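You operate a simulated robot arm through the tools that you are given. There is no shell and no other tool. Be economical: measure what you need, move in short steps, check, and stop when the job is done.

The job below is to be done with a simulated two-armed robot. You get a single attempt, and the scene is never put back.

## Task
Screw the bulb into the lamp, holding it steady; strip off and lamp unplugged first.
Fine: plug back in socket three, strip on, lamp lit, no TRIP. Set down upright: white plug.

Only the result counts: the job must be done as asked and must still hold three seconds after the hand-in. Knocking over, shifting, dropping, spilling or breaking anything else fails it.

## Robot
Two 7-joint arms with two-finger grippers on one trunk, on a base that drives. Base frame: it is fixed to the floor where the robot stands at the start and does not move with it; the origin is under the middle of the robot, x ahead of it, y to its left, z up; the surface under the hand at the start is at about z = 0.744. Lengths are in m, angles in degrees, forces in N, time in s.
The left shoulder is at the start at [0.05, 0.158, 1.08], the right one opposite. With the tool pointing down near the work surface each hand reaches from about 0.28 to 0.74 m from the robot's upright axis, wherever it stands, measured 20 degrees to its own side. Places, roughly: grey mat [0.4, -0.5, 0.7]; red switch [0.6, -0.2, 0.8]; socket three [0.6, -0.5, 0.7]; white strip [0.6, -0.4, 0.8]. Payload 2.45 kg a hand.
The TCP of each hand is the grasp point between the finger pads, 0.026 m short of the fingertips. In the tool frame z runs along the fingers and y along their closing line. The gripper opens to 0.096 m. The gripper's body begins 0.069 m behind the TCP.
Orientation is told as [roll, pitch, yaw] about the base's x, y, z axes, in that order, counted from this pose: with the fingers straight down and closing along the base's y, the tool's x points along the base's -x, its y along +y and its z along -z.

## Interface
- The arms move only by the tool send_rows. It takes "left_steps", "right_steps" or both (then of equal length, played together; a hand with none holds still); each is a list of rows, each a list of 7 numbers: the finger opening in mm, from 0 to 96, then the shift along the base's x, y, z in mm, then the turn, a rotation vector about the base's x, y, z in degrees. In form: [[claw, tx, ty, tz, wx, wy, wz], ...]. A call has 1 to 10 rows; each row shifts and turns the commanded pose from where the row before left it. Each row takes 0.2 s and may step no farther than 0.05 m and 8.6 degrees from the row before; otherwise, or with a gripper value out of range, the whole call is refused. A pose out of reach is approached as far as the arm can. The call stops where the force on the tool passes 60 N (or 10 N more than at its start, if that is more) or the arm is blocked; 0.2 s more then pass. The fingers move at their own pace and stop on an object; they squeeze with about 39 N. The grip force told is the motor's: it shows also when the fingers shut on nothing. Time passes only in rows, and 0.2 s behind the last, so rows that do not move let the fingers close. The reply holds the time, the measured pose of the TCP, the force on the tool along the base axes, the opening and the grip force, in the units named above and with some noise, with the torque about the TCP (base axes, N m) and any sound that the robot's microphone picked up, and new pictures: "views" is both (left out), scene, wrist or none (wrist: the cameras of the hands that moved).
- Cameras (640 x 400 px; columns grow to the right, rows downward): "scene" is now at [0.1258, -0.0345, 1.5397]; the picture's right is [-0.44, -0.90, -0.00], its down [-0.78, 0.39, -0.48] and it looks along [0.43, -0.21, -0.88] (base axes); focal length 257 px, centre (320, 200). "left" rides on the left gripper at [0.082, -0.003, -0.098] in its tool frame; the picture's right is [0.04, 1.00, 0.00], its down [-0.73, 0.03, -0.68] and it looks along [-0.68, 0.03, 0.73] (tool axes); focal length 256 px, centre (320, 200). "right" rides on the right gripper at [0.082, 0.003, -0.098] in its tool frame; the picture's right is [-0.04, 1.00, 0.00], its down [-0.73, -0.03, -0.68] and it looks along [-0.68, -0.03, 0.73] (tool axes); focal length 256 px, centre (320, 200). There is no depth. A picture from a camera that has moved, and an enlarged one, comes with that camera's place and axes in the base frame and with its lens.
- raise_lower(by): slides the trunk up (or, below 0, down) by that many m; the arms and the scene camera ride with it, the base frame stays. It gives what a move gives, with no picture.
- steer(legs): drives the robot by 1 to 6 legs, each [ahead, left, turn to the left] in m, m and degrees, along the robot's own axes; the way and the turn of a leg run together, so that a leg with both is an arc; at most 1.5 m and 180 degrees a leg. The arms and the cameras ride along, it lands a little off, and it stops where it bumps. It gives what a move gives, and a new picture of the scene camera.
- aim_head(pan, tilt): turns the head with the scene camera to pan (to the left, within 120 degrees either way) and tilt (down, from -29 to 69), counted from straight ahead of the robot. It gives what a move gives, and a new picture of the scene camera.
- zoom(camera, box): a new picture of the part [left, top, right, bottom] of that camera's present view, enlarged. It takes no simulated time.
- job_done(): hands the job in; it is judged then, once.

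Go step by step. Nothing tells you exact positions but the pictures and the camera data: compare them with the known pose of the tool, close in by small moves and look again before you grip or let go. The budget is 120 turns and 260 pictures, counting those below and the enlarged ones. Unless the task says otherwise, let go and move clear before handing in, and close with one line.

The tools are called after ">>>" as a command line: name --argument value ..., lists and objects as JSON in quotes. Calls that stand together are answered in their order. send_rows: Moves the arms, as the interface text tells. Its arguments: {"type":"object","properties":{"left_steps":{"type":"array"},"right_steps":{"type":"array"},"views":{"type":"string","enum":["both","scene","wrist","none"]}},"required":[]} The other tools are called the same way: raise_lower (by) slides the trunk up or down; steer (legs) drives the base; aim_head (pan, tilt) turns the head that bears the scene camera; zoom (camera, box) takes an enlarged picture of a part of a camera's view; job_done () hands the job in.

At the start:

```text
clock: 0.0
left_tcp_pos: [0.4488, -0.0623, 1.0966]
left_tcp_rot: [0.1, 0.1, 0.1]
left_contact_force: [0.0, 0.2, -0.1]
left_wrist_torque: [-0.01, -0.01, 0.01]
left_width: 0.0958
left_grasp_force: 0.0
right_tcp_pos: [0.3502, -0.3864, 1.1094]
right_tcp_rot: [0.1, 0.1, 0.0]
right_contact_force: [-0.1, 0.6, -0.5]
right_wrist_torque: [0.01, -0.03, -0.02]
right_width: 0.0961
right_grasp_force: 0.1
trunk travel left (down, up): [-0.25, 0.317]
robot x, y, heading: [-0.0009, 0.0033, 0.1]
head pan, tilt: [-26.4, 60.8]
```

scene: 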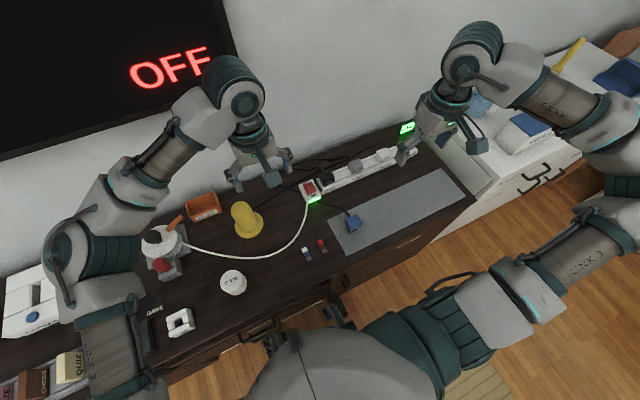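
right: 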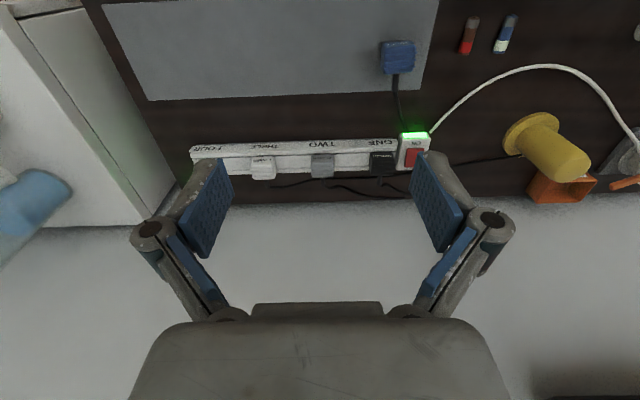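
left: 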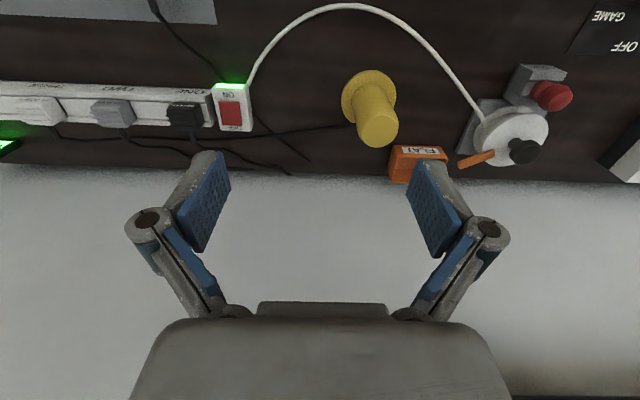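

I see a desk with a power strip (green light on), plugs in sockets one to three, a blue plug on the grey mat, a yellow lamp-like thing and a white round object. I'll enlarge the views to identify everything.

>>> zoom --camera "scene" --box '[280, 120, 480, 245]'

>>> zoom --camera "scene" --box '[120, 170, 340, 350]'

>>> zoom --camera "left" --box '[320, 0, 640, 200]'

>>> zoom --camera "right" --box '[160, 100, 460, 220]'

```text
3.20 times, centred on (380, 182) of scene
camera zoom: at [0.1258, -0.0345, 1.5397], right [-0.44, -0.9, 0.0], down [-0.78, 0.39, -0.48], along [0.43, -0.21, -0.88], focal length 822 px, centre (128, 256)
```

zoom: 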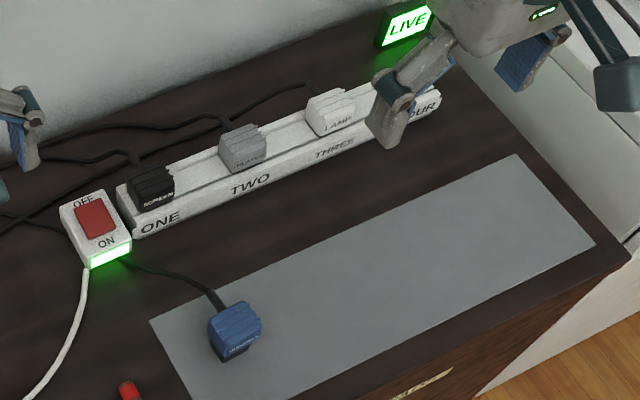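

```text
2.22 times, centred on (230, 260) of scene
camera zoom: at [0.1258, -0.0345, 1.5397], right [-0.44, -0.9, 0.0], down [-0.78, 0.39, -0.48], along [0.43, -0.21, -0.88], focal length 571 px, centre (520, 67)
```

zoom: 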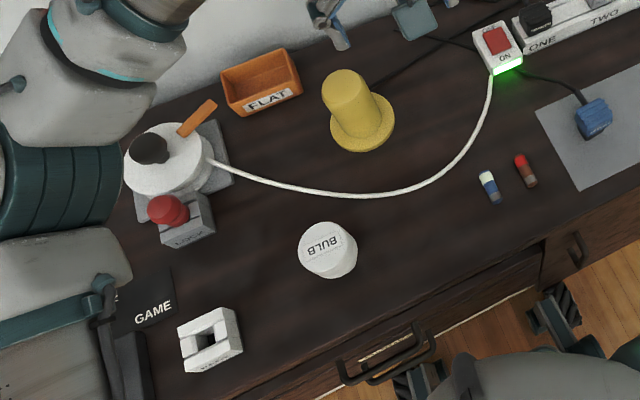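

```text
2.00 times, centred on (480, 100) of left
camera zoom: at [0.3665, -0.0652, 1.1952], right [-0.04, 1.0, 0.0], down [0.73, 0.03, 0.68], along [0.68, 0.03, -0.73], focal length 512 px, centre (0, 400)
```

zoom: 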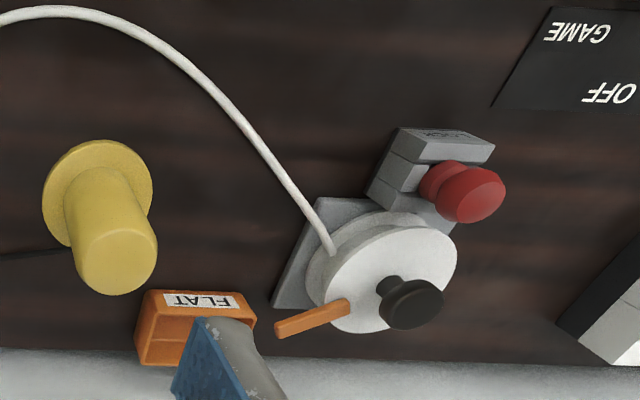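

```text
2.13 times, centred on (310, 160) of right
camera zoom: at [0.2686, -0.384, 1.2077], right [0.04, 1.0, 0.0], down [0.73, -0.03, 0.68], along [0.68, -0.03, -0.73], focal length 546 px, centre (341, 285)
```

zoom: 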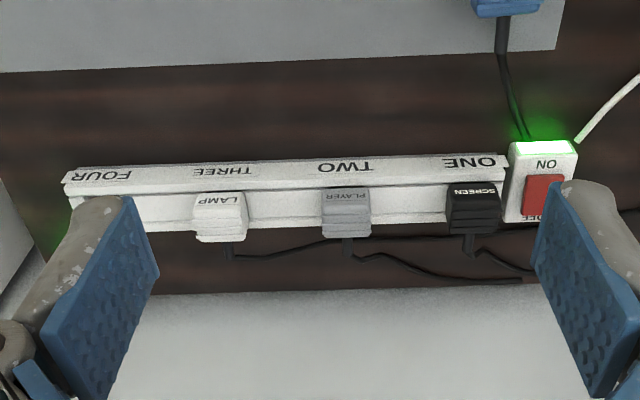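

The white LAMP plug sits in socket three, the strip is on (LIVE). The yellow flanged cylinder, the "BULB" pot, the reel-like device and others need closer identification; I'll turn the head for better views.

>>> aim_head --pan 10 --tilt 50

>>> aim_head --pan -60 --tilt 50

>>> aim_head --pan 60 --tilt 50

```text
clock: 1.0
left_tcp_pos: [0.4455, -0.061, 1.0987]
left_tcp_rot: [0.0, 0.0, 0.1]
left_contact_force: [0.3, -1.0, -0.1]
left_wrist_torque: [0.02, 0.04, -0.02]
left_width: 0.0959
left_grasp_force: 0.1
right_tcp_pos: [0.3464, -0.385, 1.1118]
right_tcp_rot: [0.1, -0.1, 0.0]
right_contact_force: [0.9, -0.7, 0.4]
right_wrist_torque: [0.03, 0.0, 0.02]
right_width: 0.0961
right_grasp_force: 0.0
trunk travel left (down, up): [-0.25, 0.317]
robot x, y, heading: [0.0009, 0.0003, -0.1]
head pan, tilt: [10.0, 50.0]
camera scene: at [0.143, 0.008, 1.5532], right [0.17, -0.98, 0.0], down [-0.76, -0.13, -0.64], along [0.63, 0.11, -0.77], focal length 257 px, centre (320, 200)
```

scene: 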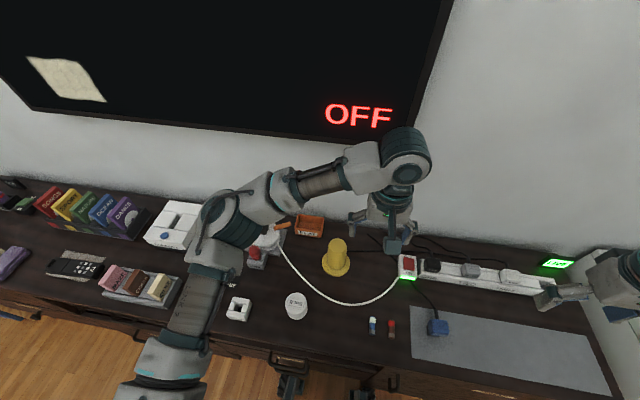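

```text
clock: 2.4
left_tcp_pos: [0.4455, -0.0606, 1.0992]
left_tcp_rot: [0.1, -0.1, 0.1]
left_contact_force: [-0.3, -0.3, -0.1]
left_wrist_torque: [0.01, -0.03, 0.01]
left_width: 0.096
left_grasp_force: 0.1
right_tcp_pos: [0.348, -0.385, 1.1116]
right_tcp_rot: [0.0, 0.0, 0.0]
right_contact_force: [0.9, -0.4, 0.2]
right_wrist_torque: [-0.04, -0.02, -0.01]
right_width: 0.0959
right_grasp_force: 0.0
trunk travel left (down, up): [-0.25, 0.317]
robot x, y, heading: [0.0025, -0.0027, 0.1]
head pan, tilt: [-60.0, 50.0]
camera scene: at [0.1055, -0.072, 1.5532], right [-0.87, -0.5, 0.0], down [-0.39, 0.67, -0.64], along [0.32, -0.55, -0.77], focal length 257 px, centre (320, 200)
```

scene: 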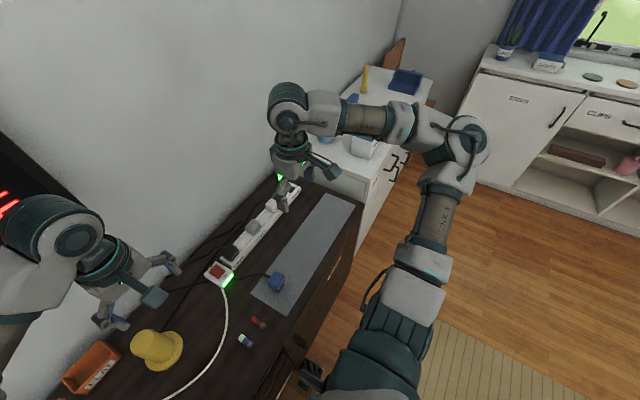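

```text
clock: 4.4
left_tcp_pos: [0.4451, -0.0599, 1.0981]
left_tcp_rot: [0.0, 0.0, 0.2]
left_contact_force: [-0.5, -0.5, -0.9]
left_wrist_torque: [0.03, 0.0, 0.04]
left_width: 0.0957
left_grasp_force: 0.0
right_tcp_pos: [0.3478, -0.3856, 1.1117]
right_tcp_rot: [0.0, -0.1, 0.0]
right_contact_force: [-0.5, -0.2, -1.2]
right_wrist_torque: [0.0, 0.03, -0.01]
right_width: 0.0959
right_grasp_force: 0.1
trunk travel left (down, up): [-0.25, 0.317]
robot x, y, heading: [-0.0015, -0.0006, -0.1]
head pan, tilt: [60.0, 50.0]
camera scene: at [0.1055, 0.0615, 1.5536], right [0.87, -0.5, 0.0], down [-0.39, -0.66, -0.64], along [0.32, 0.56, -0.77], focal length 257 px, centre (320, 200)
```

scene: 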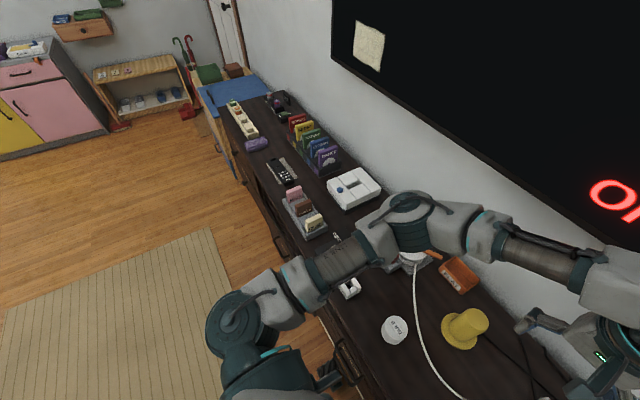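

I need to read the labels on the reel device; enlarging the left wrist view more.

>>> zoom --camera "left" --box '[450, 50, 600, 170]'

>>> zoom --camera "left" --box '[320, 50, 450, 190]'

>>> zoom --camera "scene" --box '[330, 220, 520, 370]'

```text
3.33 times, centred on (525, 110) of left
camera zoom: at [0.3633, -0.0631, 1.1966], right [-0.04, 1.0, 0.0], down [0.73, 0.03, 0.68], along [0.68, 0.03, -0.73], focal length 853 px, centre (-363, 500)
```

zoom: 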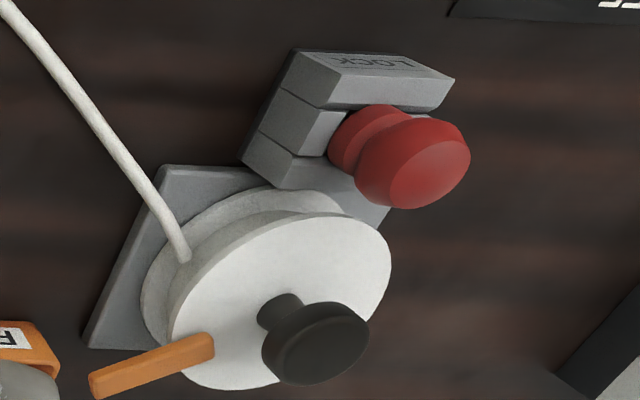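

```text
2.86 times, centred on (385, 120) of left
camera zoom: at [0.3633, -0.0631, 1.1966], right [-0.04, 1.0, 0.0], down [0.73, 0.03, 0.68], along [0.68, 0.03, -0.73], focal length 731 px, centre (134, 429)
```

zoom: 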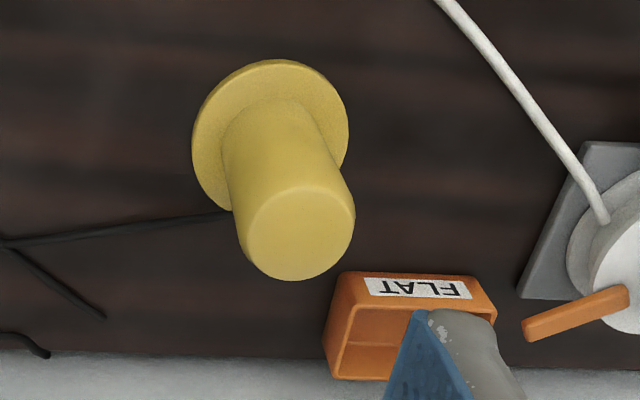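

```text
2.67 times, centred on (425, 295) of scene
camera zoom: at [0.1055, 0.0615, 1.5536], right [0.87, -0.5, 0.0], down [-0.39, -0.66, -0.64], along [0.32, 0.56, -0.77], focal length 685 px, centre (40, -53)
```

zoom: 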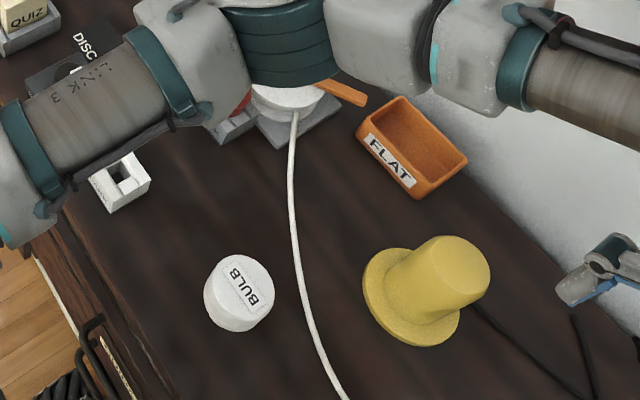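

Yellow = lamp (about [0.53, 0.03], its lead going to the strip), white "BULB" piece at about [0.365, 0.125], switch near [0.54, -0.20] with ON at the near end. I move both hands for closer looks, left toward the bulb and right toward the switch.

>>> send_rows --left_steps '[[96, -24, 30, -20, 0, 0, 0], [96, -24, 30, -20, 0, 0, 0], [96, -24, 30, -20, 0, 0, 0], [96, -24, 30, -20, 0, 0, 0], [96, -24, 30, -20, 0, 0, 0], [96, -24, 30, -20, 0, 0, 0]]' --right_steps '[[96, 12, 31, -22, 0, 0, 0], [96, 12, 31, -22, 0, 0, 0], [96, 12, 31, -22, 0, 0, 0], [96, 12, 31, -22, 0, 0, 0], [96, 12, 31, -22, 0, 0, 0], [96, 12, 31, -22, 0, 0, 0]]' --views "wrist"

>>> zoom --camera "right" --box '[220, 0, 420, 200]'

>>> zoom --camera "left" --box '[220, 0, 420, 200]'

```text
clock: 5.8
left_tcp_pos: [0.3007, 0.1232, 0.9784]
left_tcp_rot: [-0.3, -0.1, 0.0]
left_contact_force: [-0.2, 0.1, 0.2]
left_wrist_torque: [-0.01, 0.0, 0.01]
left_width: 0.096
left_grasp_force: 0.1
right_tcp_pos: [0.4163, -0.1952, 0.9808]
right_tcp_rot: [-0.2, -0.1, 0.0]
right_contact_force: [0.4, -0.3, 0.1]
right_wrist_torque: [-0.01, -0.01, -0.01]
right_width: 0.0961
right_grasp_force: 0.0
trunk travel left (down, up): [-0.25, 0.317]
robot x, y, heading: [0.0011, 0.0001, 0.1]
head pan, tilt: [60.0, 50.0]
camera right: at [0.3356, -0.1916, 1.0787], right [0.04, 1.0, 0.0], down [0.73, -0.03, 0.68], along [0.68, -0.03, -0.73], focal length 256 px, centre (320, 200)
camera left: at [0.2185, 0.1216, 1.0769], right [-0.04, 1.0, 0.0], down [0.73, 0.03, 0.68], along [0.68, 0.02, -0.73], focal length 256 px, centre (320, 200)
```

right: 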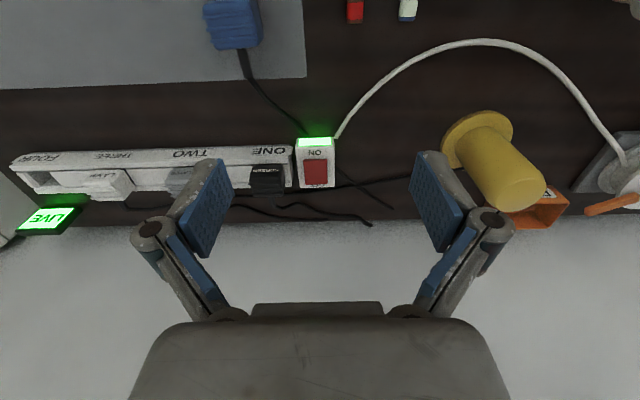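
left: 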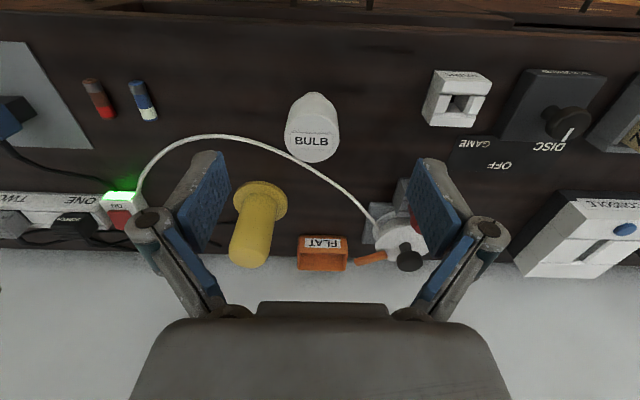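

```text
2.00 times, centred on (320, 100) of right
camera zoom: at [0.3356, -0.1916, 1.0787], right [0.04, 1.0, 0.0], down [0.73, -0.03, 0.68], along [0.68, -0.03, -0.73], focal length 512 px, centre (320, 400)
```

zoom: 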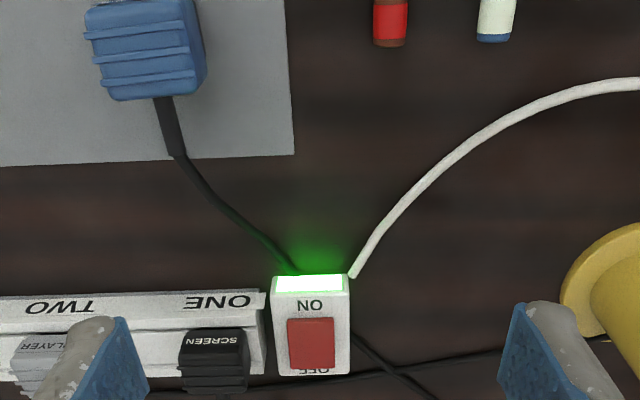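

```text
2.00 times, centred on (320, 100) of left
camera zoom: at [0.2185, 0.1216, 1.0769], right [-0.04, 1.0, 0.0], down [0.73, 0.03, 0.68], along [0.68, 0.02, -0.73], focal length 512 px, centre (320, 400)
```

zoom: 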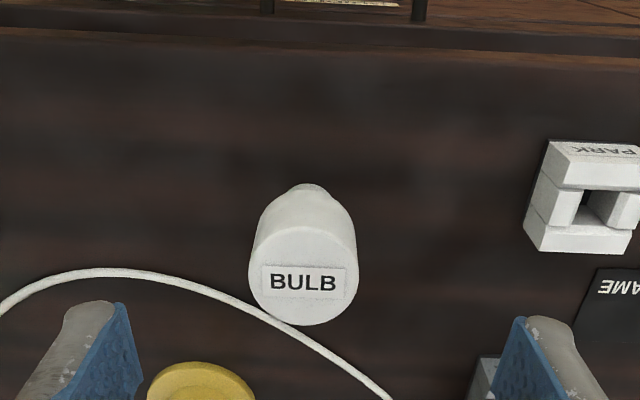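

The bulb stands on its narrow neck, label on top. I aim the head at the lamp for a closer look at its top and at the switch.

>>> aim_head --pan 0 --tilt 60

>>> zoom --camera "scene" --box '[250, 130, 410, 230]'

```text
clock: 7.1
left_tcp_pos: [0.301, 0.1168, 0.9793]
left_tcp_rot: [0.0, -0.2, 0.1]
left_contact_force: [1.0, -0.5, -0.4]
left_wrist_torque: [-0.01, -0.02, 0.0]
left_width: 0.0956
left_grasp_force: 0.1
right_tcp_pos: [0.4174, -0.2017, 0.9808]
right_tcp_rot: [0.0, -0.1, 0.0]
right_contact_force: [-0.6, 0.1, -0.1]
right_wrist_torque: [0.01, -0.04, 0.0]
right_width: 0.0961
right_grasp_force: 0.1
trunk travel left (down, up): [-0.25, 0.317]
robot x, y, heading: [0.0008, -0.0003, 0.2]
head pan, tilt: [0.0, 60.0]
camera scene: at [0.1337, -0.0034, 1.5407], right [0.0, -1.0, 0.0], down [-0.87, 0.0, -0.5], along [0.5, 0.0, -0.87], focal length 257 px, centre (320, 200)
```

scene: 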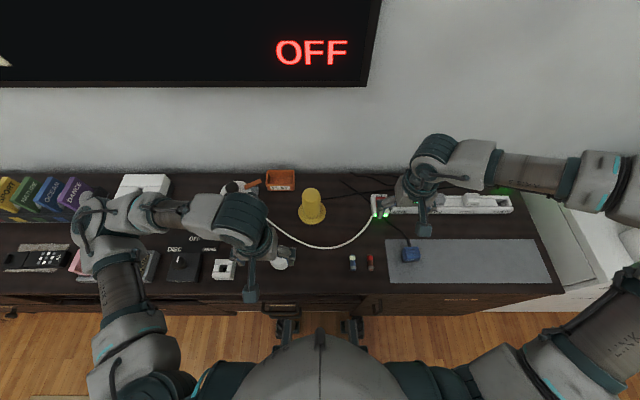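

```text
4.00 times, centred on (330, 180) of scene
camera zoom: at [0.1337, -0.0034, 1.5407], right [0.0, -1.0, 0.0], down [-0.87, 0.0, -0.5], along [0.5, 0.0, -0.87], focal length 1028 px, centre (280, 280)
```

zoom: 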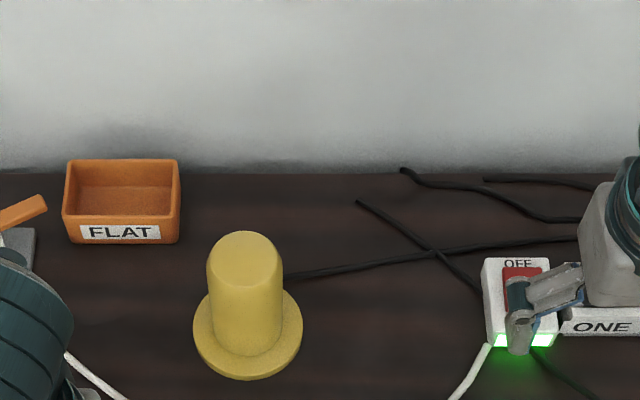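

The lamp's lead enters the yellow piece; I'll check its socket later. First the switch: rocker spans x≈0.53–0.574, y≈-0.208, with OFF at the far end; I bring the closed right fingers above the far end.

>>> send_rows --right_steps '[[0, 31, -1, -15, 0, 0, 0], [0, 31, -1, -25, 0, 0, 0], [0, 31, -1, -25, 0, 0, 0], [0, 31, -1, -25, 0, 0, 0], [0, 31, -1, -25, 0, 0, 0]]' --views "wrist"

>>> zoom --camera "right" --box '[240, 120, 400, 220]'

>>> zoom --camera "scene" --box '[340, 150, 500, 250]'

```text
clock: 8.3
left_tcp_pos: [0.3025, 0.1198, 0.9781]
left_tcp_rot: [0.1, 0.1, 0.0]
left_contact_force: [0.2, 0.2, 0.5]
left_wrist_torque: [0.01, 0.03, 0.0]
left_width: 0.0959
left_grasp_force: 0.0
right_tcp_pos: [0.5752, -0.2038, 0.8651]
right_tcp_rot: [0.0, 0.0, 0.1]
right_contact_force: [1.1, 0.2, -0.8]
right_wrist_torque: [-0.02, 0.0, 0.03]
right_width: 0.0
right_grasp_force: 28.3
trunk travel left (down, up): [-0.25, 0.317]
robot x, y, heading: [-0.0001, -0.002, -0.0]
head pan, tilt: [0.0, 60.0]
camera right: at [0.4942, -0.2006, 0.9623], right [0.04, 1.0, 0.0], down [0.73, -0.03, 0.68], along [0.68, -0.03, -0.73], focal length 256 px, centre (320, 200)
```

right: 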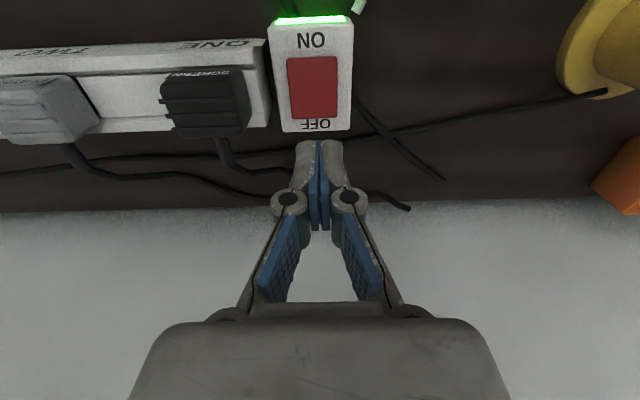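

```text
4.00 times, centred on (320, 170) of right
camera zoom: at [0.4942, -0.2006, 0.9623], right [0.04, 1.0, 0.0], down [0.73, -0.03, 0.68], along [0.68, -0.03, -0.73], focal length 1024 px, centre (320, 320)
```

zoom: 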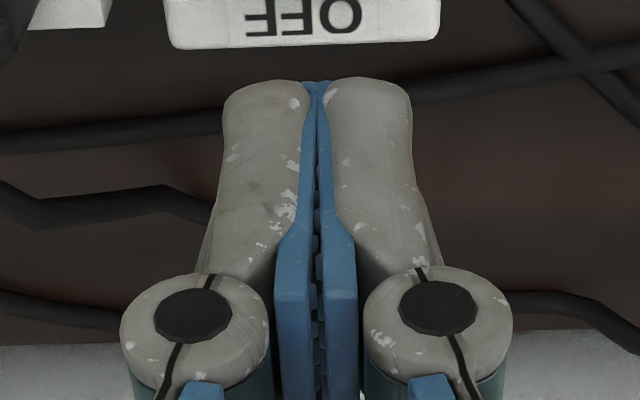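

```text
4.00 times, centred on (420, 200) of scene
camera zoom: at [0.1372, -0.0024, 1.5403], right [0.0, -1.0, 0.0], down [-0.87, 0.0, -0.49], along [0.49, 0.0, -0.87], focal length 1028 px, centre (-80, 200)
```

zoom: 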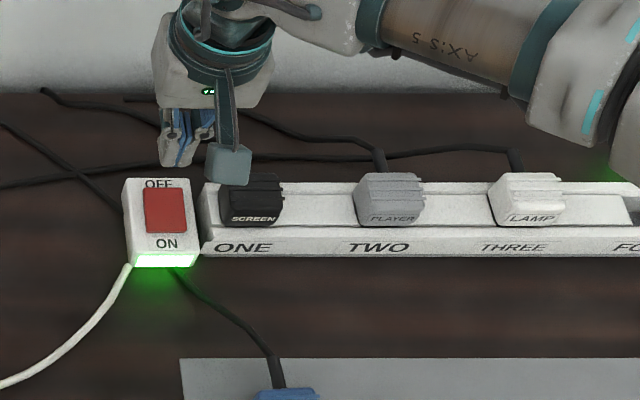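

The raised far (OFF) end is at x≈0.576, z≈0.788. I go down onto it in small steps.

>>> send_rows --right_steps '[[0, -5, -4, -20, 0, 0, 0], [0, 0, 0, -20, 0, 0, 0], [0, 0, 0, -4, 0, 0, 0], [0, 0, 0, -4, 0, 0, 0], [0, 0, 0, -4, 0, 0, 0], [0, 0, 0, -3, 0, 0, 0], [0, 0, 0, -3, 0, 0, 0]]' --views "both"

```text
clock: 9.9
left_tcp_pos: [0.3004, 0.1191, 0.9799]
left_tcp_rot: [-0.1, -0.1, 0.2]
left_contact_force: [-0.5, 0.3, 0.4]
left_wrist_torque: [0.01, 0.02, 0.03]
left_width: 0.0958
left_grasp_force: 0.1
right_tcp_pos: [0.5631, -0.2144, 0.8093]
right_tcp_rot: [0.0, -0.2, -0.1]
right_contact_force: [-0.1, 0.4, 0.7]
right_wrist_torque: [0.02, 0.02, 0.0]
right_width: 0.0001
right_grasp_force: 28.4
right hand out of reach, approached as far as the arm can: row 3, 5
trunk travel left (down, up): [-0.25, 0.317]
robot x, y, heading: [-0.0013, -0.0006, -0.1]
head pan, tilt: [0.0, 60.0]
camera scene: at [0.1349, -0.0015, 1.5406], right [0.0, -1.0, 0.0], down [-0.87, 0.0, -0.5], along [0.5, 0.0, -0.87], focal length 257 px, centre (320, 200)
camera right: at [0.4809, -0.2096, 0.9076], right [0.04, 1.0, 0.0], down [0.73, -0.03, 0.68], along [0.68, -0.03, -0.73], focal length 256 px, centre (320, 200)
```

scene: 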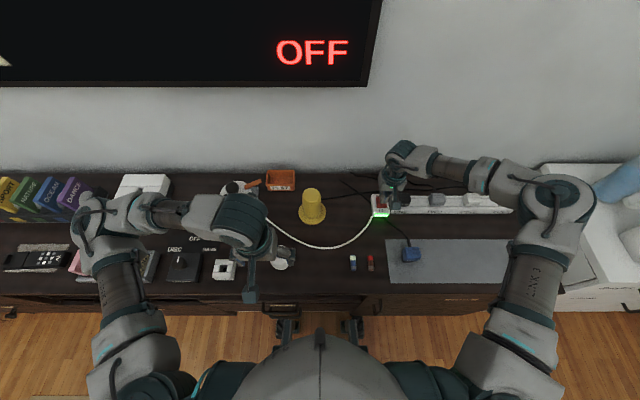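
right: 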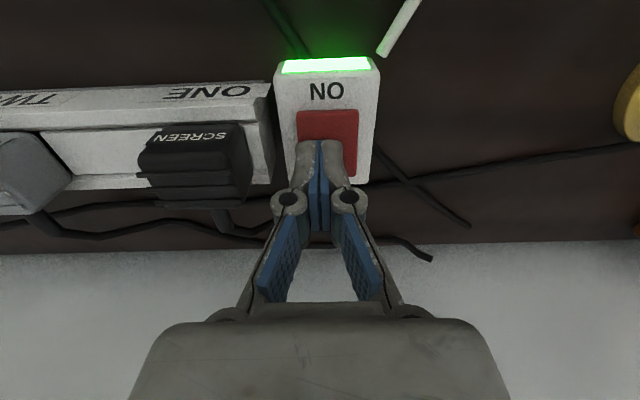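

The fingertips are just above the rocker's far half; the arm was near its reach limit. I continue down with a slight forward correction.

>>> send_rows --right_steps '[[0, 4, 5, -3, 0, 0, 0], [0, 0, 0, -3, 0, 0, 0], [0, 0, 0, -3, 0, 0, 0], [0, 0, 0, -3, 0, 0, 0]]' --views "wrist"

```text
clock: 10.9
left_tcp_pos: [0.3008, 0.1206, 0.9802]
left_tcp_rot: [-0.1, -0.2, 0.1]
left_contact_force: [-0.7, -1.1, 0.3]
left_wrist_torque: [0.0, -0.04, 0.01]
left_width: 0.0959
left_grasp_force: 0.2
right_tcp_pos: [0.5625, -0.2136, 0.8062]
right_tcp_rot: [0.0, -0.6, 0.0]
right_contact_force: [3.5, -0.8, 17.2]
right_wrist_torque: [-0.01, -0.1, -0.01]
right_width: 0.006
right_grasp_force: 28.0
right hand out of reach, approached as far as the arm can: row 1, 4
trunk travel left (down, up): [-0.25, 0.317]
robot x, y, heading: [0.002, 0.0012, -0.2]
head pan, tilt: [0.0, 60.0]
camera right: at [0.4785, -0.2105, 0.9034], right [0.04, 1.0, 0.0], down [0.73, -0.03, 0.69], along [0.69, -0.03, -0.73], focal length 256 px, centre (320, 200)
```

right: 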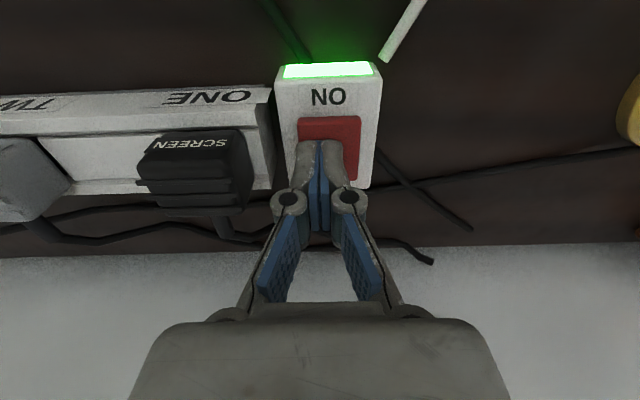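

Contact (17 N) but no click yet, slightly too near the rocker's middle. I lift, shift 10 mm farther out, and try pressing again.

>>> send_rows --right_steps '[[0, 0, 0, 15, 0, 0, 0], [0, 10, 6, 0, 0, 0, 0], [0, 0, 0, 0, 0, 0, 0]]' --views "none"

>>> raise_lower --by 0.0

```text
clock: 11.7
left_tcp_pos: [0.3009, 0.119, 0.9801]
left_tcp_rot: [-0.1, 0.0, 0.1]
left_contact_force: [0.2, 0.6, -0.2]
left_wrist_torque: [0.01, -0.01, -0.03]
left_width: 0.0958
left_grasp_force: 0.1
right_tcp_pos: [0.5669, -0.2108, 0.82]
right_tcp_rot: [0.0, -0.2, 0.0]
right_contact_force: [-0.3, 0.3, 0.4]
right_wrist_torque: [0.02, -0.01, -0.01]
right_width: 0.0001
right_grasp_force: 28.4
right hand out of reach, approached as far as the arm can: row 2
trunk travel left (down, up): [-0.25, 0.317]
robot x, y, heading: [0.0006, 0.0004, 0.1]
head pan, tilt: [0.0, 60.0]
```

```text
clock: 12.2
left_tcp_pos: [0.302, 0.1207, 0.9791]
left_tcp_rot: [-0.1, -0.1, 0.1]
left_contact_force: [0.2, -0.4, -0.8]
left_wrist_torque: [-0.02, 0.01, -0.02]
left_width: 0.0961
left_grasp_force: 0.0
right_tcp_pos: [0.5675, -0.2114, 0.8203]
right_tcp_rot: [0.1, -0.2, 0.0]
right_contact_force: [-0.2, 0.1, 0.4]
right_wrist_torque: [-0.04, -0.02, -0.02]
right_width: 0.0
right_grasp_force: 28.4
trunk travel left (down, up): [-0.25, 0.317]
robot x, y, heading: [0.0002, 0.0035, -0.1]
head pan, tilt: [0.0, 60.0]
```

I press again here at x≈0.568.

>>> send_rows --right_steps '[[0, 2, 3, -8, 0, 0, 0], [0, 0, 0, -6, 0, 0, 0], [0, 0, 0, -3, 0, 0, 0], [0, 0, 0, -3, 0, 0, 0], [0, 0, 0, -3, 0, 0, 0], [0, 0, 0, -3, 0, 0, 0]]' --views "wrist"

```text
clock: 13.6
left_tcp_pos: [0.2987, 0.1221, 0.9795]
left_tcp_rot: [-0.2, -0.3, 0.1]
left_contact_force: [0.4, -0.1, -0.1]
left_wrist_torque: [0.02, -0.02, 0.04]
left_width: 0.0961
left_grasp_force: 0.0
right_tcp_pos: [0.562, -0.2141, 0.8063]
right_tcp_rot: [0.1, -1.2, 0.0]
right_contact_force: [12.5, -2.9, 43.7]
right_wrist_torque: [-0.1, -0.27, 0.13]
right_width: 0.006
right_grasp_force: 28.5
right hand out of reach, approached as far as the arm can: row 1, 2, 5
trunk travel left (down, up): [-0.25, 0.317]
robot x, y, heading: [0.0006, -0.0009, -0.2]
head pan, tilt: [0.0, 60.0]
camera right: at [0.4784, -0.2115, 0.9026], right [0.04, 1.0, 0.0], down [0.72, -0.03, 0.69], along [0.69, -0.03, -0.72], focal length 256 px, centre (320, 200)
```

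right: 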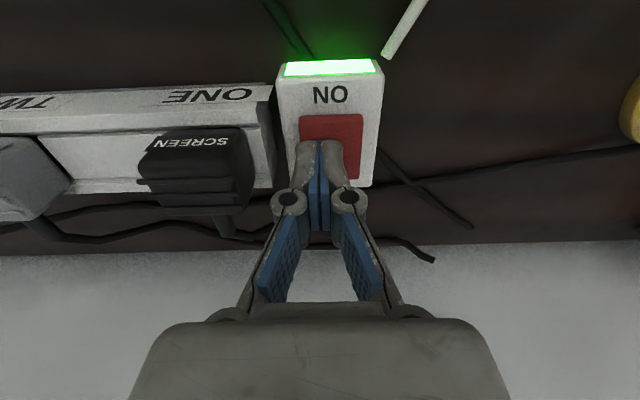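

The press slides inward because the arm is limited in this posture. I lift both hands clear and drive the robot 0.2 m to its right so the right arm faces the strip.

>>> send_rows --right_steps '[[0, 0, 0, 20, 0, 0, 0], [0, -5, 0, 40, 0, 0, 0], [0, -10, 0, 40, 0, 0, 0], [0, -10, 0, 40, 0, 0, 0], [0, -10, 0, 40, 0, 0, 0], [0, -10, 0, 40, 0, 0, 0]]' --left_steps '[[96, 0, 0, 20, 0, 0, 0], [96, 0, 0, 20, 0, 0, 0], [96, 0, 0, 20, 0, 0, 0], [96, 0, 0, 20, 0, 0, 0], [96, 0, 0, 20, 0, 0, 0], [96, 0, 0, 20, 0, 0, 0]]' --views "none"

>>> steer --legs '[[0, -0.25, 0]]'

```text
clock: 15.0
left_tcp_pos: [0.3026, 0.1197, 1.0975]
left_tcp_rot: [-0.2, -0.2, 0.1]
left_contact_force: [0.1, -0.1, 0.0]
left_wrist_torque: [-0.02, -0.04, -0.02]
left_width: 0.0959
left_grasp_force: 0.1
right_tcp_pos: [0.514, -0.2153, 1.021]
right_tcp_rot: [0.0, -0.2, 0.0]
right_contact_force: [-0.6, -0.4, -0.1]
right_wrist_torque: [0.05, -0.05, 0.02]
right_width: 0.0
right_grasp_force: 28.5
trunk travel left (down, up): [-0.25, 0.317]
robot x, y, heading: [-0.0024, -0.0011, -0.1]
head pan, tilt: [0.0, 60.0]
```

```text
clock: 16.9
left_tcp_pos: [0.3024, -0.1221, 1.0964]
left_tcp_rot: [-0.5, -0.2, 0.3]
left_contact_force: [0.4, -0.1, -0.5]
left_wrist_torque: [0.0, -0.01, 0.02]
left_width: 0.0959
left_grasp_force: 0.0
right_tcp_pos: [0.516, -0.4569, 1.0228]
right_tcp_rot: [-0.5, -0.1, 0.2]
right_contact_force: [1.0, 0.7, -0.4]
right_wrist_torque: [-0.06, 0.0, -0.01]
right_width: 0.0002
right_grasp_force: 28.5
trunk travel left (down, up): [-0.25, 0.317]
robot x, y, heading: [0.0024, -0.2524, 0.0]
head pan, tilt: [0.0, 60.0]
camera scene: at [0.1343, -0.2493, 1.5407], right [0.0, -1.0, 0.0], down [-0.87, 0.0, -0.5], along [0.5, 0.0, -0.87], focal length 257 px, centre (320, 200)
```

scene: 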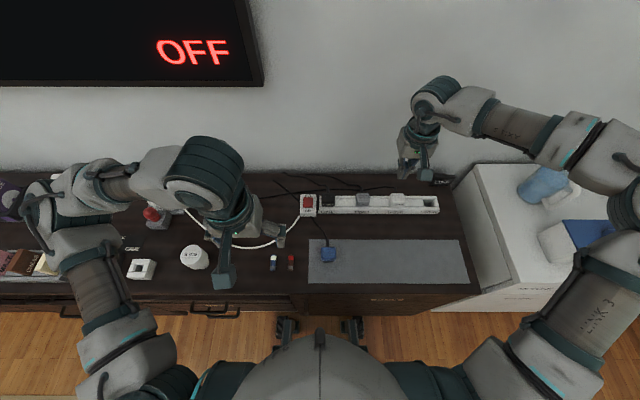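

The green light appears gone now; let me check whether the strip is already off, and clearly view the sockets.

>>> zoom --camera "scene" --box '[280, 170, 460, 282]'

>>> zoom --camera "right" --box '[0, 0, 640, 200]'

```text
3.56 times, centred on (370, 226) of scene
camera zoom: at [0.1343, -0.2493, 1.5407], right [0.0, -1.0, 0.0], down [-0.87, 0.0, -0.5], along [0.5, 0.0, -0.87], focal length 913 px, centre (142, 108)
```

zoom: 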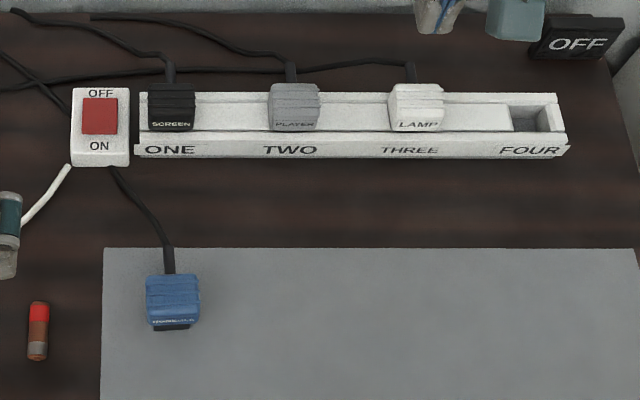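

```text
1.00 times, centred on (320, 100) of right (not enlarged: the box is as wide or as high as the picture)
camera zoom: at [0.4342, -0.4534, 1.12], right [0.04, 1.0, -0.01], down [0.73, -0.02, 0.68], along [0.68, -0.03, -0.73], focal length 256 px, centre (320, 300)
```

zoom: 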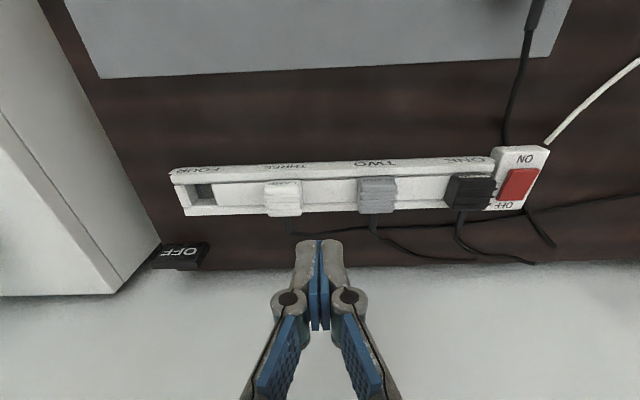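

The strip is off (OFF sign, lights dark). The LAMP plug is at about [0.555, -0.505]; I bring the open right hand above it.

>>> send_rows --right_steps '[[96, 10, -12, -27, 0, 0, 0], [96, 10, -12, -27, 0, 0, 0], [96, 10, -12, -27, 0, 0, 0], [96, 9, -12, -27, 0, 0, 0], [96, 0, 0, 0, 0, 0, 0]]' --views "both"

>>> zoom --camera "scene" --box '[340, 150, 460, 225]'

```text
clock: 18.1
left_tcp_pos: [0.2984, -0.1218, 1.0972]
left_tcp_rot: [-0.5, -0.3, 0.2]
left_contact_force: [0.3, -0.4, -0.3]
left_wrist_torque: [0.02, 0.01, -0.03]
left_width: 0.0958
left_grasp_force: 0.1
right_tcp_pos: [0.5505, -0.5042, 0.9161]
right_tcp_rot: [-0.5, -0.5, 0.3]
right_contact_force: [0.2, 0.4, -0.2]
right_wrist_torque: [0.0, -0.03, -0.02]
right_width: 0.0959
right_grasp_force: 0.1
trunk travel left (down, up): [-0.25, 0.317]
robot x, y, heading: [0.0008, -0.2531, 0.1]
head pan, tilt: [0.0, 60.0]
camera scene: at [0.1343, -0.2445, 1.5407], right [0.0, -1.0, 0.0], down [-0.87, 0.0, -0.5], along [0.5, 0.0, -0.87], focal length 257 px, centre (320, 200)
camera right: at [0.4679, -0.5002, 1.0134], right [0.04, 1.0, -0.01], down [0.73, -0.02, 0.68], along [0.68, -0.03, -0.73], focal length 256 px, centre (320, 200)
```

scene: 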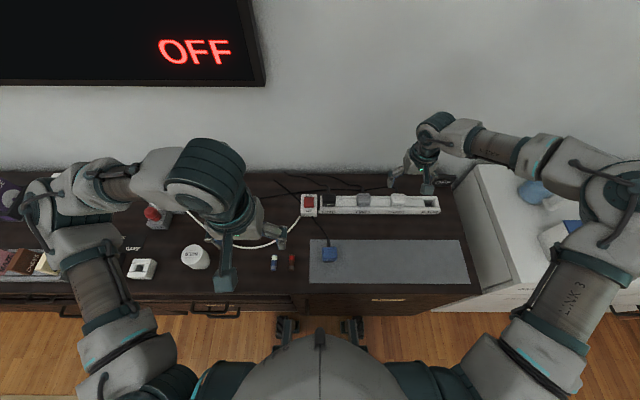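
right: 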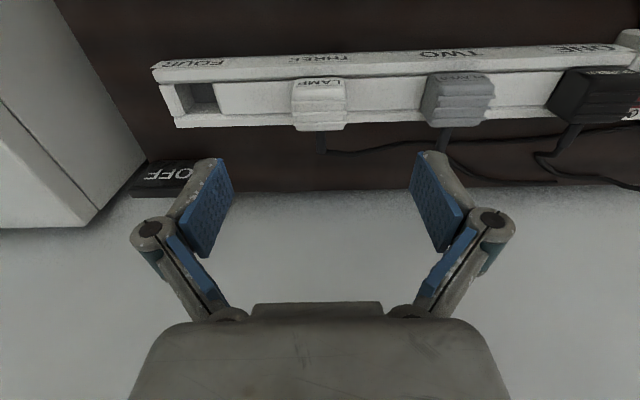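

```text
5.33 times, centred on (400, 188) of scene
camera zoom: at [0.1343, -0.2445, 1.5407], right [0.0, -1.0, 0.0], down [-0.87, 0.0, -0.5], along [0.5, 0.0, -0.87], focal length 1370 px, centre (-107, 267)
```

zoom: 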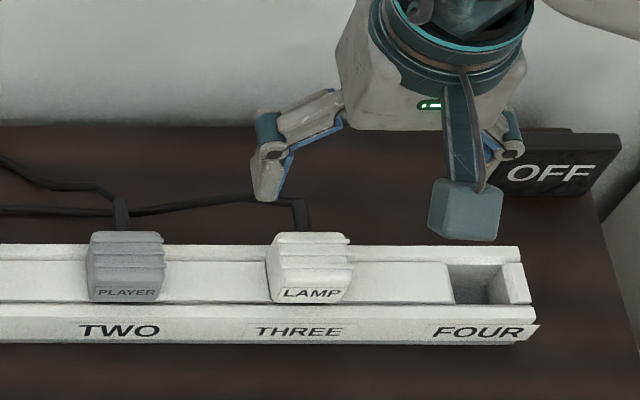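

The plug lies centred under the hand (y≈-0.505, x≈0.557, top near z≈0.80–0.81). I descend partway and look again.

>>> send_rows --right_steps '[[96, 3, 0, -20, 0, 0, 0], [96, 3, 0, -25, 0, 0, 0], [96, 0, 0, -20, 0, 0, 0], [96, 0, 0, 0, 0, 0, 0]]' --views "wrist"

>>> zoom --camera "right" --box '[220, 80, 420, 205]'

>>> zoom --camera "scene" --box '[340, 160, 440, 222]'

```text
clock: 19.1
left_tcp_pos: [0.2978, -0.1272, 1.0982]
left_tcp_rot: [-0.4, -0.2, 0.1]
left_contact_force: [-1.1, 1.0, -0.5]
left_wrist_torque: [0.02, 0.01, -0.02]
left_width: 0.0961
left_grasp_force: 0.0
right_tcp_pos: [0.5564, -0.5091, 0.8498]
right_tcp_rot: [-0.2, -0.3, 0.1]
right_contact_force: [0.2, -0.4, 0.0]
right_wrist_torque: [0.05, -0.04, -0.03]
right_width: 0.0958
right_grasp_force: 0.1
trunk travel left (down, up): [-0.25, 0.317]
robot x, y, heading: [-0.0002, -0.2529, 0.1]
head pan, tilt: [0.0, 60.0]
camera right: at [0.4743, -0.5056, 0.9469], right [0.04, 1.0, 0.0], down [0.73, -0.02, 0.68], along [0.68, -0.03, -0.73], focal length 256 px, centre (320, 200)
```

right: 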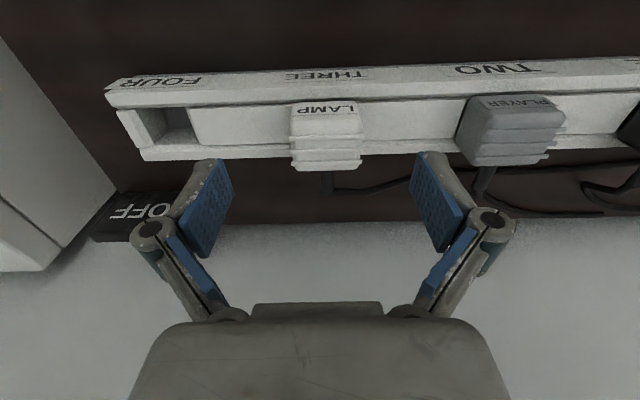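

```text
3.20 times, centred on (320, 142) of right
camera zoom: at [0.4743, -0.5056, 0.9469], right [0.04, 1.0, 0.0], down [0.73, -0.02, 0.68], along [0.68, -0.03, -0.73], focal length 819 px, centre (320, 384)
```

zoom: 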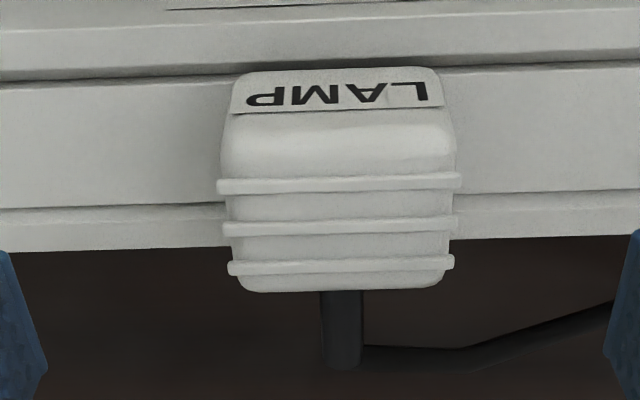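

```text
6.40 times, centred on (390, 191) of scene
camera zoom: at [0.1347, -0.2543, 1.5407], right [0.0, -1.0, 0.0], down [-0.87, 0.0, -0.5], along [0.5, 0.0, -0.87], focal length 1644 px, centre (-128, 258)
```

zoom: 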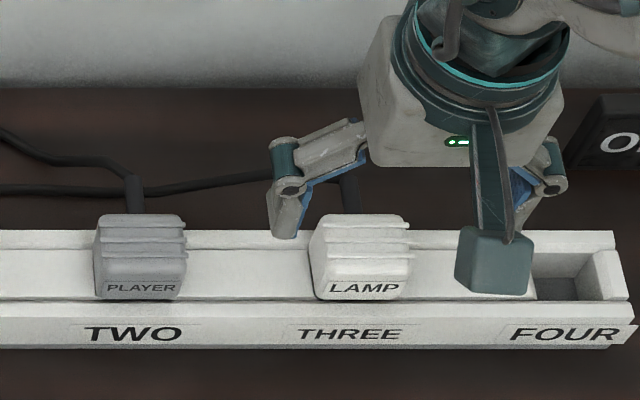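

Small correction (+5 mm x, +3 mm y), then descend so the tips flank the plug, and check.

>>> send_rows --right_steps '[[96, 5, 3, -10, 0, 0, 0], [96, 0, 0, -10, 0, 0, 0], [96, 0, 0, -10, 0, 0, 0], [96, 0, 0, -5, 0, 0, 0], [96, 0, 0, -5, 0, 0, 0]]' --views "wrist"

>>> zoom --camera "scene" --box '[340, 160, 440, 222]'

```text
clock: 20.3
left_tcp_pos: [0.298, -0.1256, 1.0987]
left_tcp_rot: [-0.3, -0.3, 0.2]
left_contact_force: [-0.2, -1.1, 0.1]
left_wrist_torque: [0.04, 0.02, -0.01]
left_width: 0.0959
left_grasp_force: 0.1
right_tcp_pos: [0.5629, -0.5052, 0.8095]
right_tcp_rot: [-0.3, -0.3, 0.3]
right_contact_force: [0.4, 0.7, 0.5]
right_wrist_torque: [-0.03, 0.02, -0.01]
right_width: 0.0959
right_grasp_force: 0.0
trunk travel left (down, up): [-0.25, 0.317]
robot x, y, heading: [0.002, -0.2512, -0.0]
head pan, tilt: [0.0, 60.0]
camera right: at [0.4809, -0.5019, 0.9074], right [0.04, 1.0, 0.0], down [0.73, -0.02, 0.68], along [0.68, -0.03, -0.73], focal length 256 px, centre (320, 200)
```

right: 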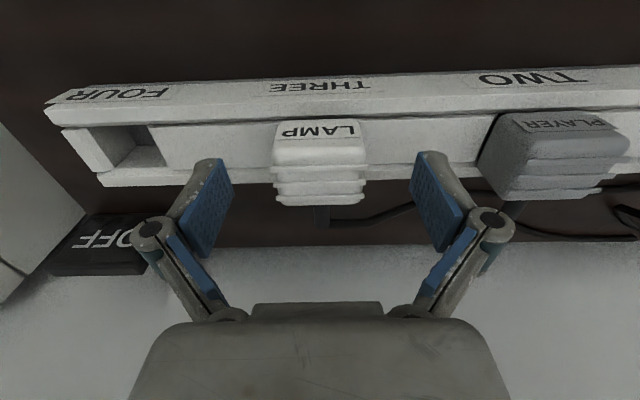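

```text
6.40 times, centred on (390, 191) of scene
camera zoom: at [0.135, -0.2545, 1.5406], right [0.0, -1.0, 0.0], down [-0.87, 0.0, -0.5], along [0.5, 0.0, -0.87], focal length 1644 px, centre (-128, 258)
```

zoom: 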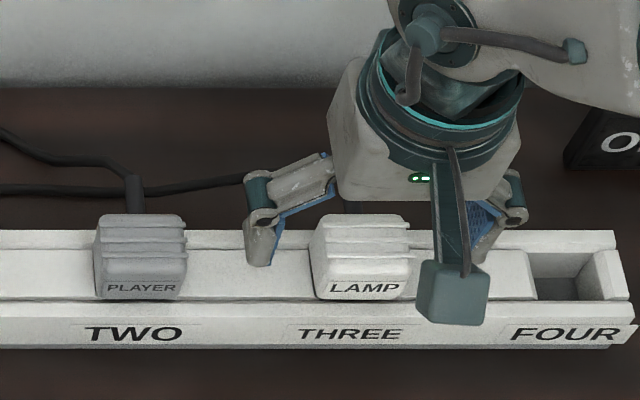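

No contact yet and the fingers flank the plug; I lower 6 mm more and close.

>>> send_rows --right_steps '[[96, 0, 0, -3, 0, 0, 0], [96, 0, 0, -3, 0, 0, 0], [40, 0, 0, 0, 0, 0, 0], [0, 0, 0, 0, 0, 0, 0], [0, 0, 0, 0, 0, 0, 0]]' --views "wrist"

>>> zoom --camera "scene" --box '[340, 160, 440, 222]'

```text
clock: 21.5
left_tcp_pos: [0.2989, -0.1248, 1.097]
left_tcp_rot: [-0.3, -0.3, 0.3]
left_contact_force: [-0.4, -0.6, 0.6]
left_wrist_torque: [0.01, -0.03, 0.0]
left_width: 0.0958
left_grasp_force: 0.0
right_tcp_pos: [0.5625, -0.5044, 0.8038]
right_tcp_rot: [-0.2, -0.4, 0.2]
right_contact_force: [-0.2, -0.7, 1.5]
right_wrist_torque: [0.0, -0.02, 0.0]
right_width: 0.0429
right_grasp_force: 39.4
trunk travel left (down, up): [-0.25, 0.317]
robot x, y, heading: [0.0009, -0.2491, -0.0]
head pan, tilt: [0.0, 60.0]
camera right: at [0.4809, -0.5006, 0.9012], right [0.04, 1.0, -0.01], down [0.73, -0.02, 0.68], along [0.68, -0.03, -0.73], focal length 256 px, centre (320, 200)
```

right: 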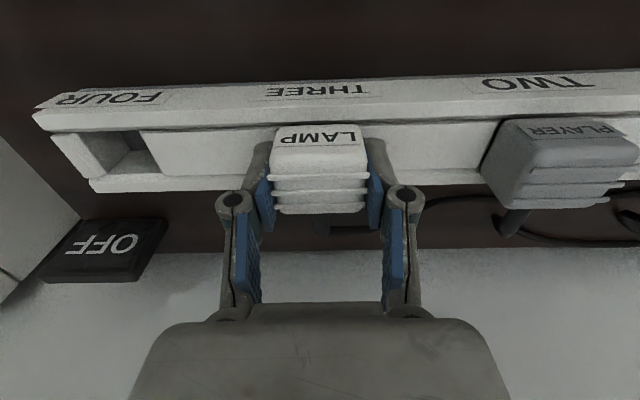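

```text
6.40 times, centred on (390, 191) of scene
camera zoom: at [0.1348, -0.2527, 1.5407], right [0.0, -1.0, 0.0], down [-0.87, 0.0, -0.5], along [0.5, 0.0, -0.87], focal length 1644 px, centre (-128, 258)
```

zoom: 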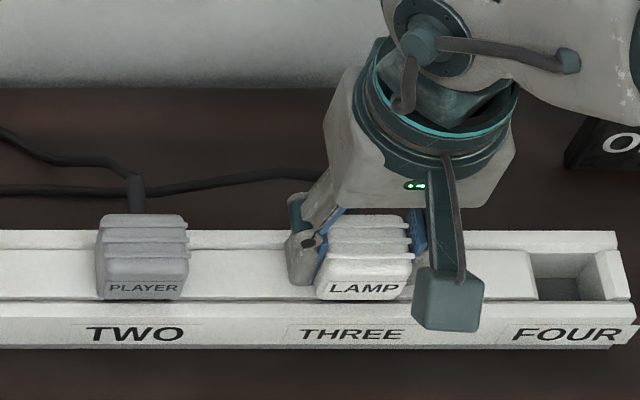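

Plug gripped (43 mm) at TCP [0.5625, -0.5044, 0.804] when seated. I pull it straight up.

>>> send_rows --right_steps '[[0, 0, 0, 4, 0, 0, 0], [0, 0, 0, 6, 0, 0, 0], [0, 0, 0, 10, 0, 0, 0], [0, 0, 0, 15, 0, 0, 0], [0, 0, 0, 20, 0, 0, 0]]' --views "both"

>>> zoom --camera "scene" --box '[340, 140, 460, 215]'

```text
clock: 22.7
left_tcp_pos: [0.2979, -0.1244, 1.0969]
left_tcp_rot: [-0.3, -0.2, 0.2]
left_contact_force: [0.0, -0.2, -0.7]
left_wrist_torque: [-0.03, -0.03, 0.01]
left_width: 0.096
left_grasp_force: 0.2
right_tcp_pos: [0.5629, -0.5042, 0.8601]
right_tcp_rot: [-0.3, -0.4, 0.2]
right_contact_force: [-0.6, -0.5, -0.3]
right_wrist_torque: [0.0, -0.03, 0.0]
right_width: 0.0429
right_grasp_force: 38.8
trunk travel left (down, up): [-0.25, 0.317]
robot x, y, heading: [0.0015, -0.2531, 0.0]
head pan, tilt: [0.0, 60.0]
camera scene: at [0.1342, -0.2518, 1.5407], right [0.0, -1.0, 0.0], down [-0.87, 0.0, -0.5], along [0.5, 0.0, -0.87], focal length 257 px, centre (320, 200)
camera right: at [0.4799, -0.4998, 0.957], right [0.04, 1.0, -0.01], down [0.73, -0.02, 0.68], along [0.68, -0.03, -0.73], focal length 256 px, centre (320, 200)
```

scene: 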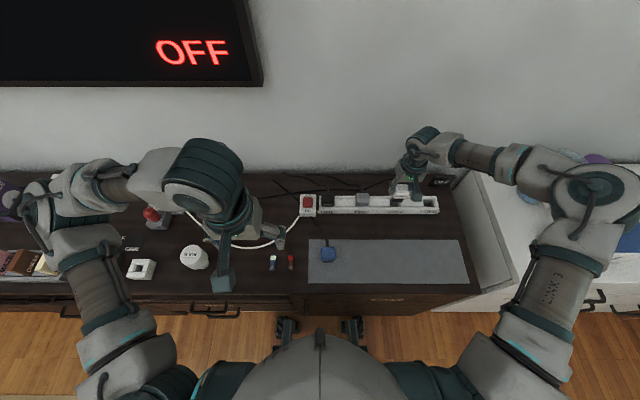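
right: 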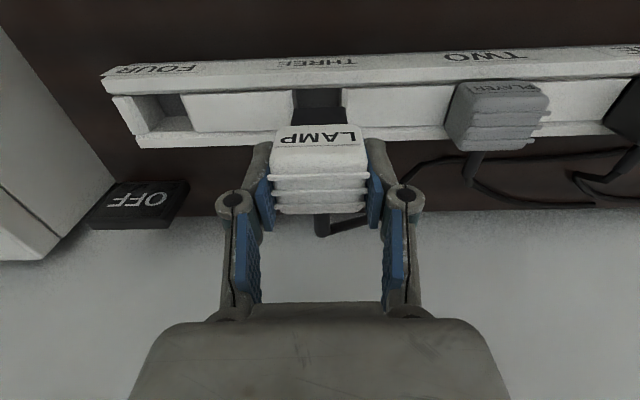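

```text
5.33 times, centred on (400, 178) of scene
camera zoom: at [0.1342, -0.2518, 1.5407], right [0.0, -1.0, 0.0], down [-0.87, 0.0, -0.5], along [0.5, 0.0, -0.87], focal length 1370 px, centre (-107, 320)
```

zoom: 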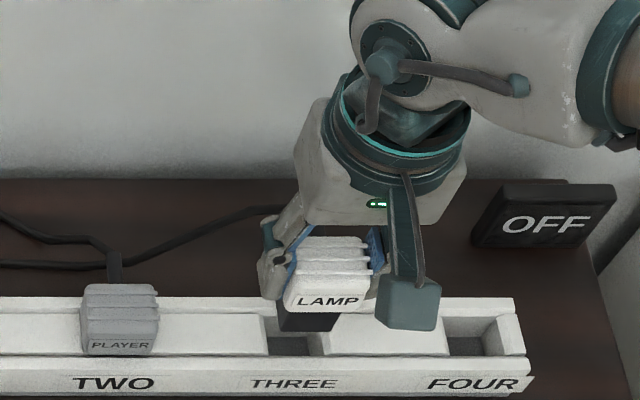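

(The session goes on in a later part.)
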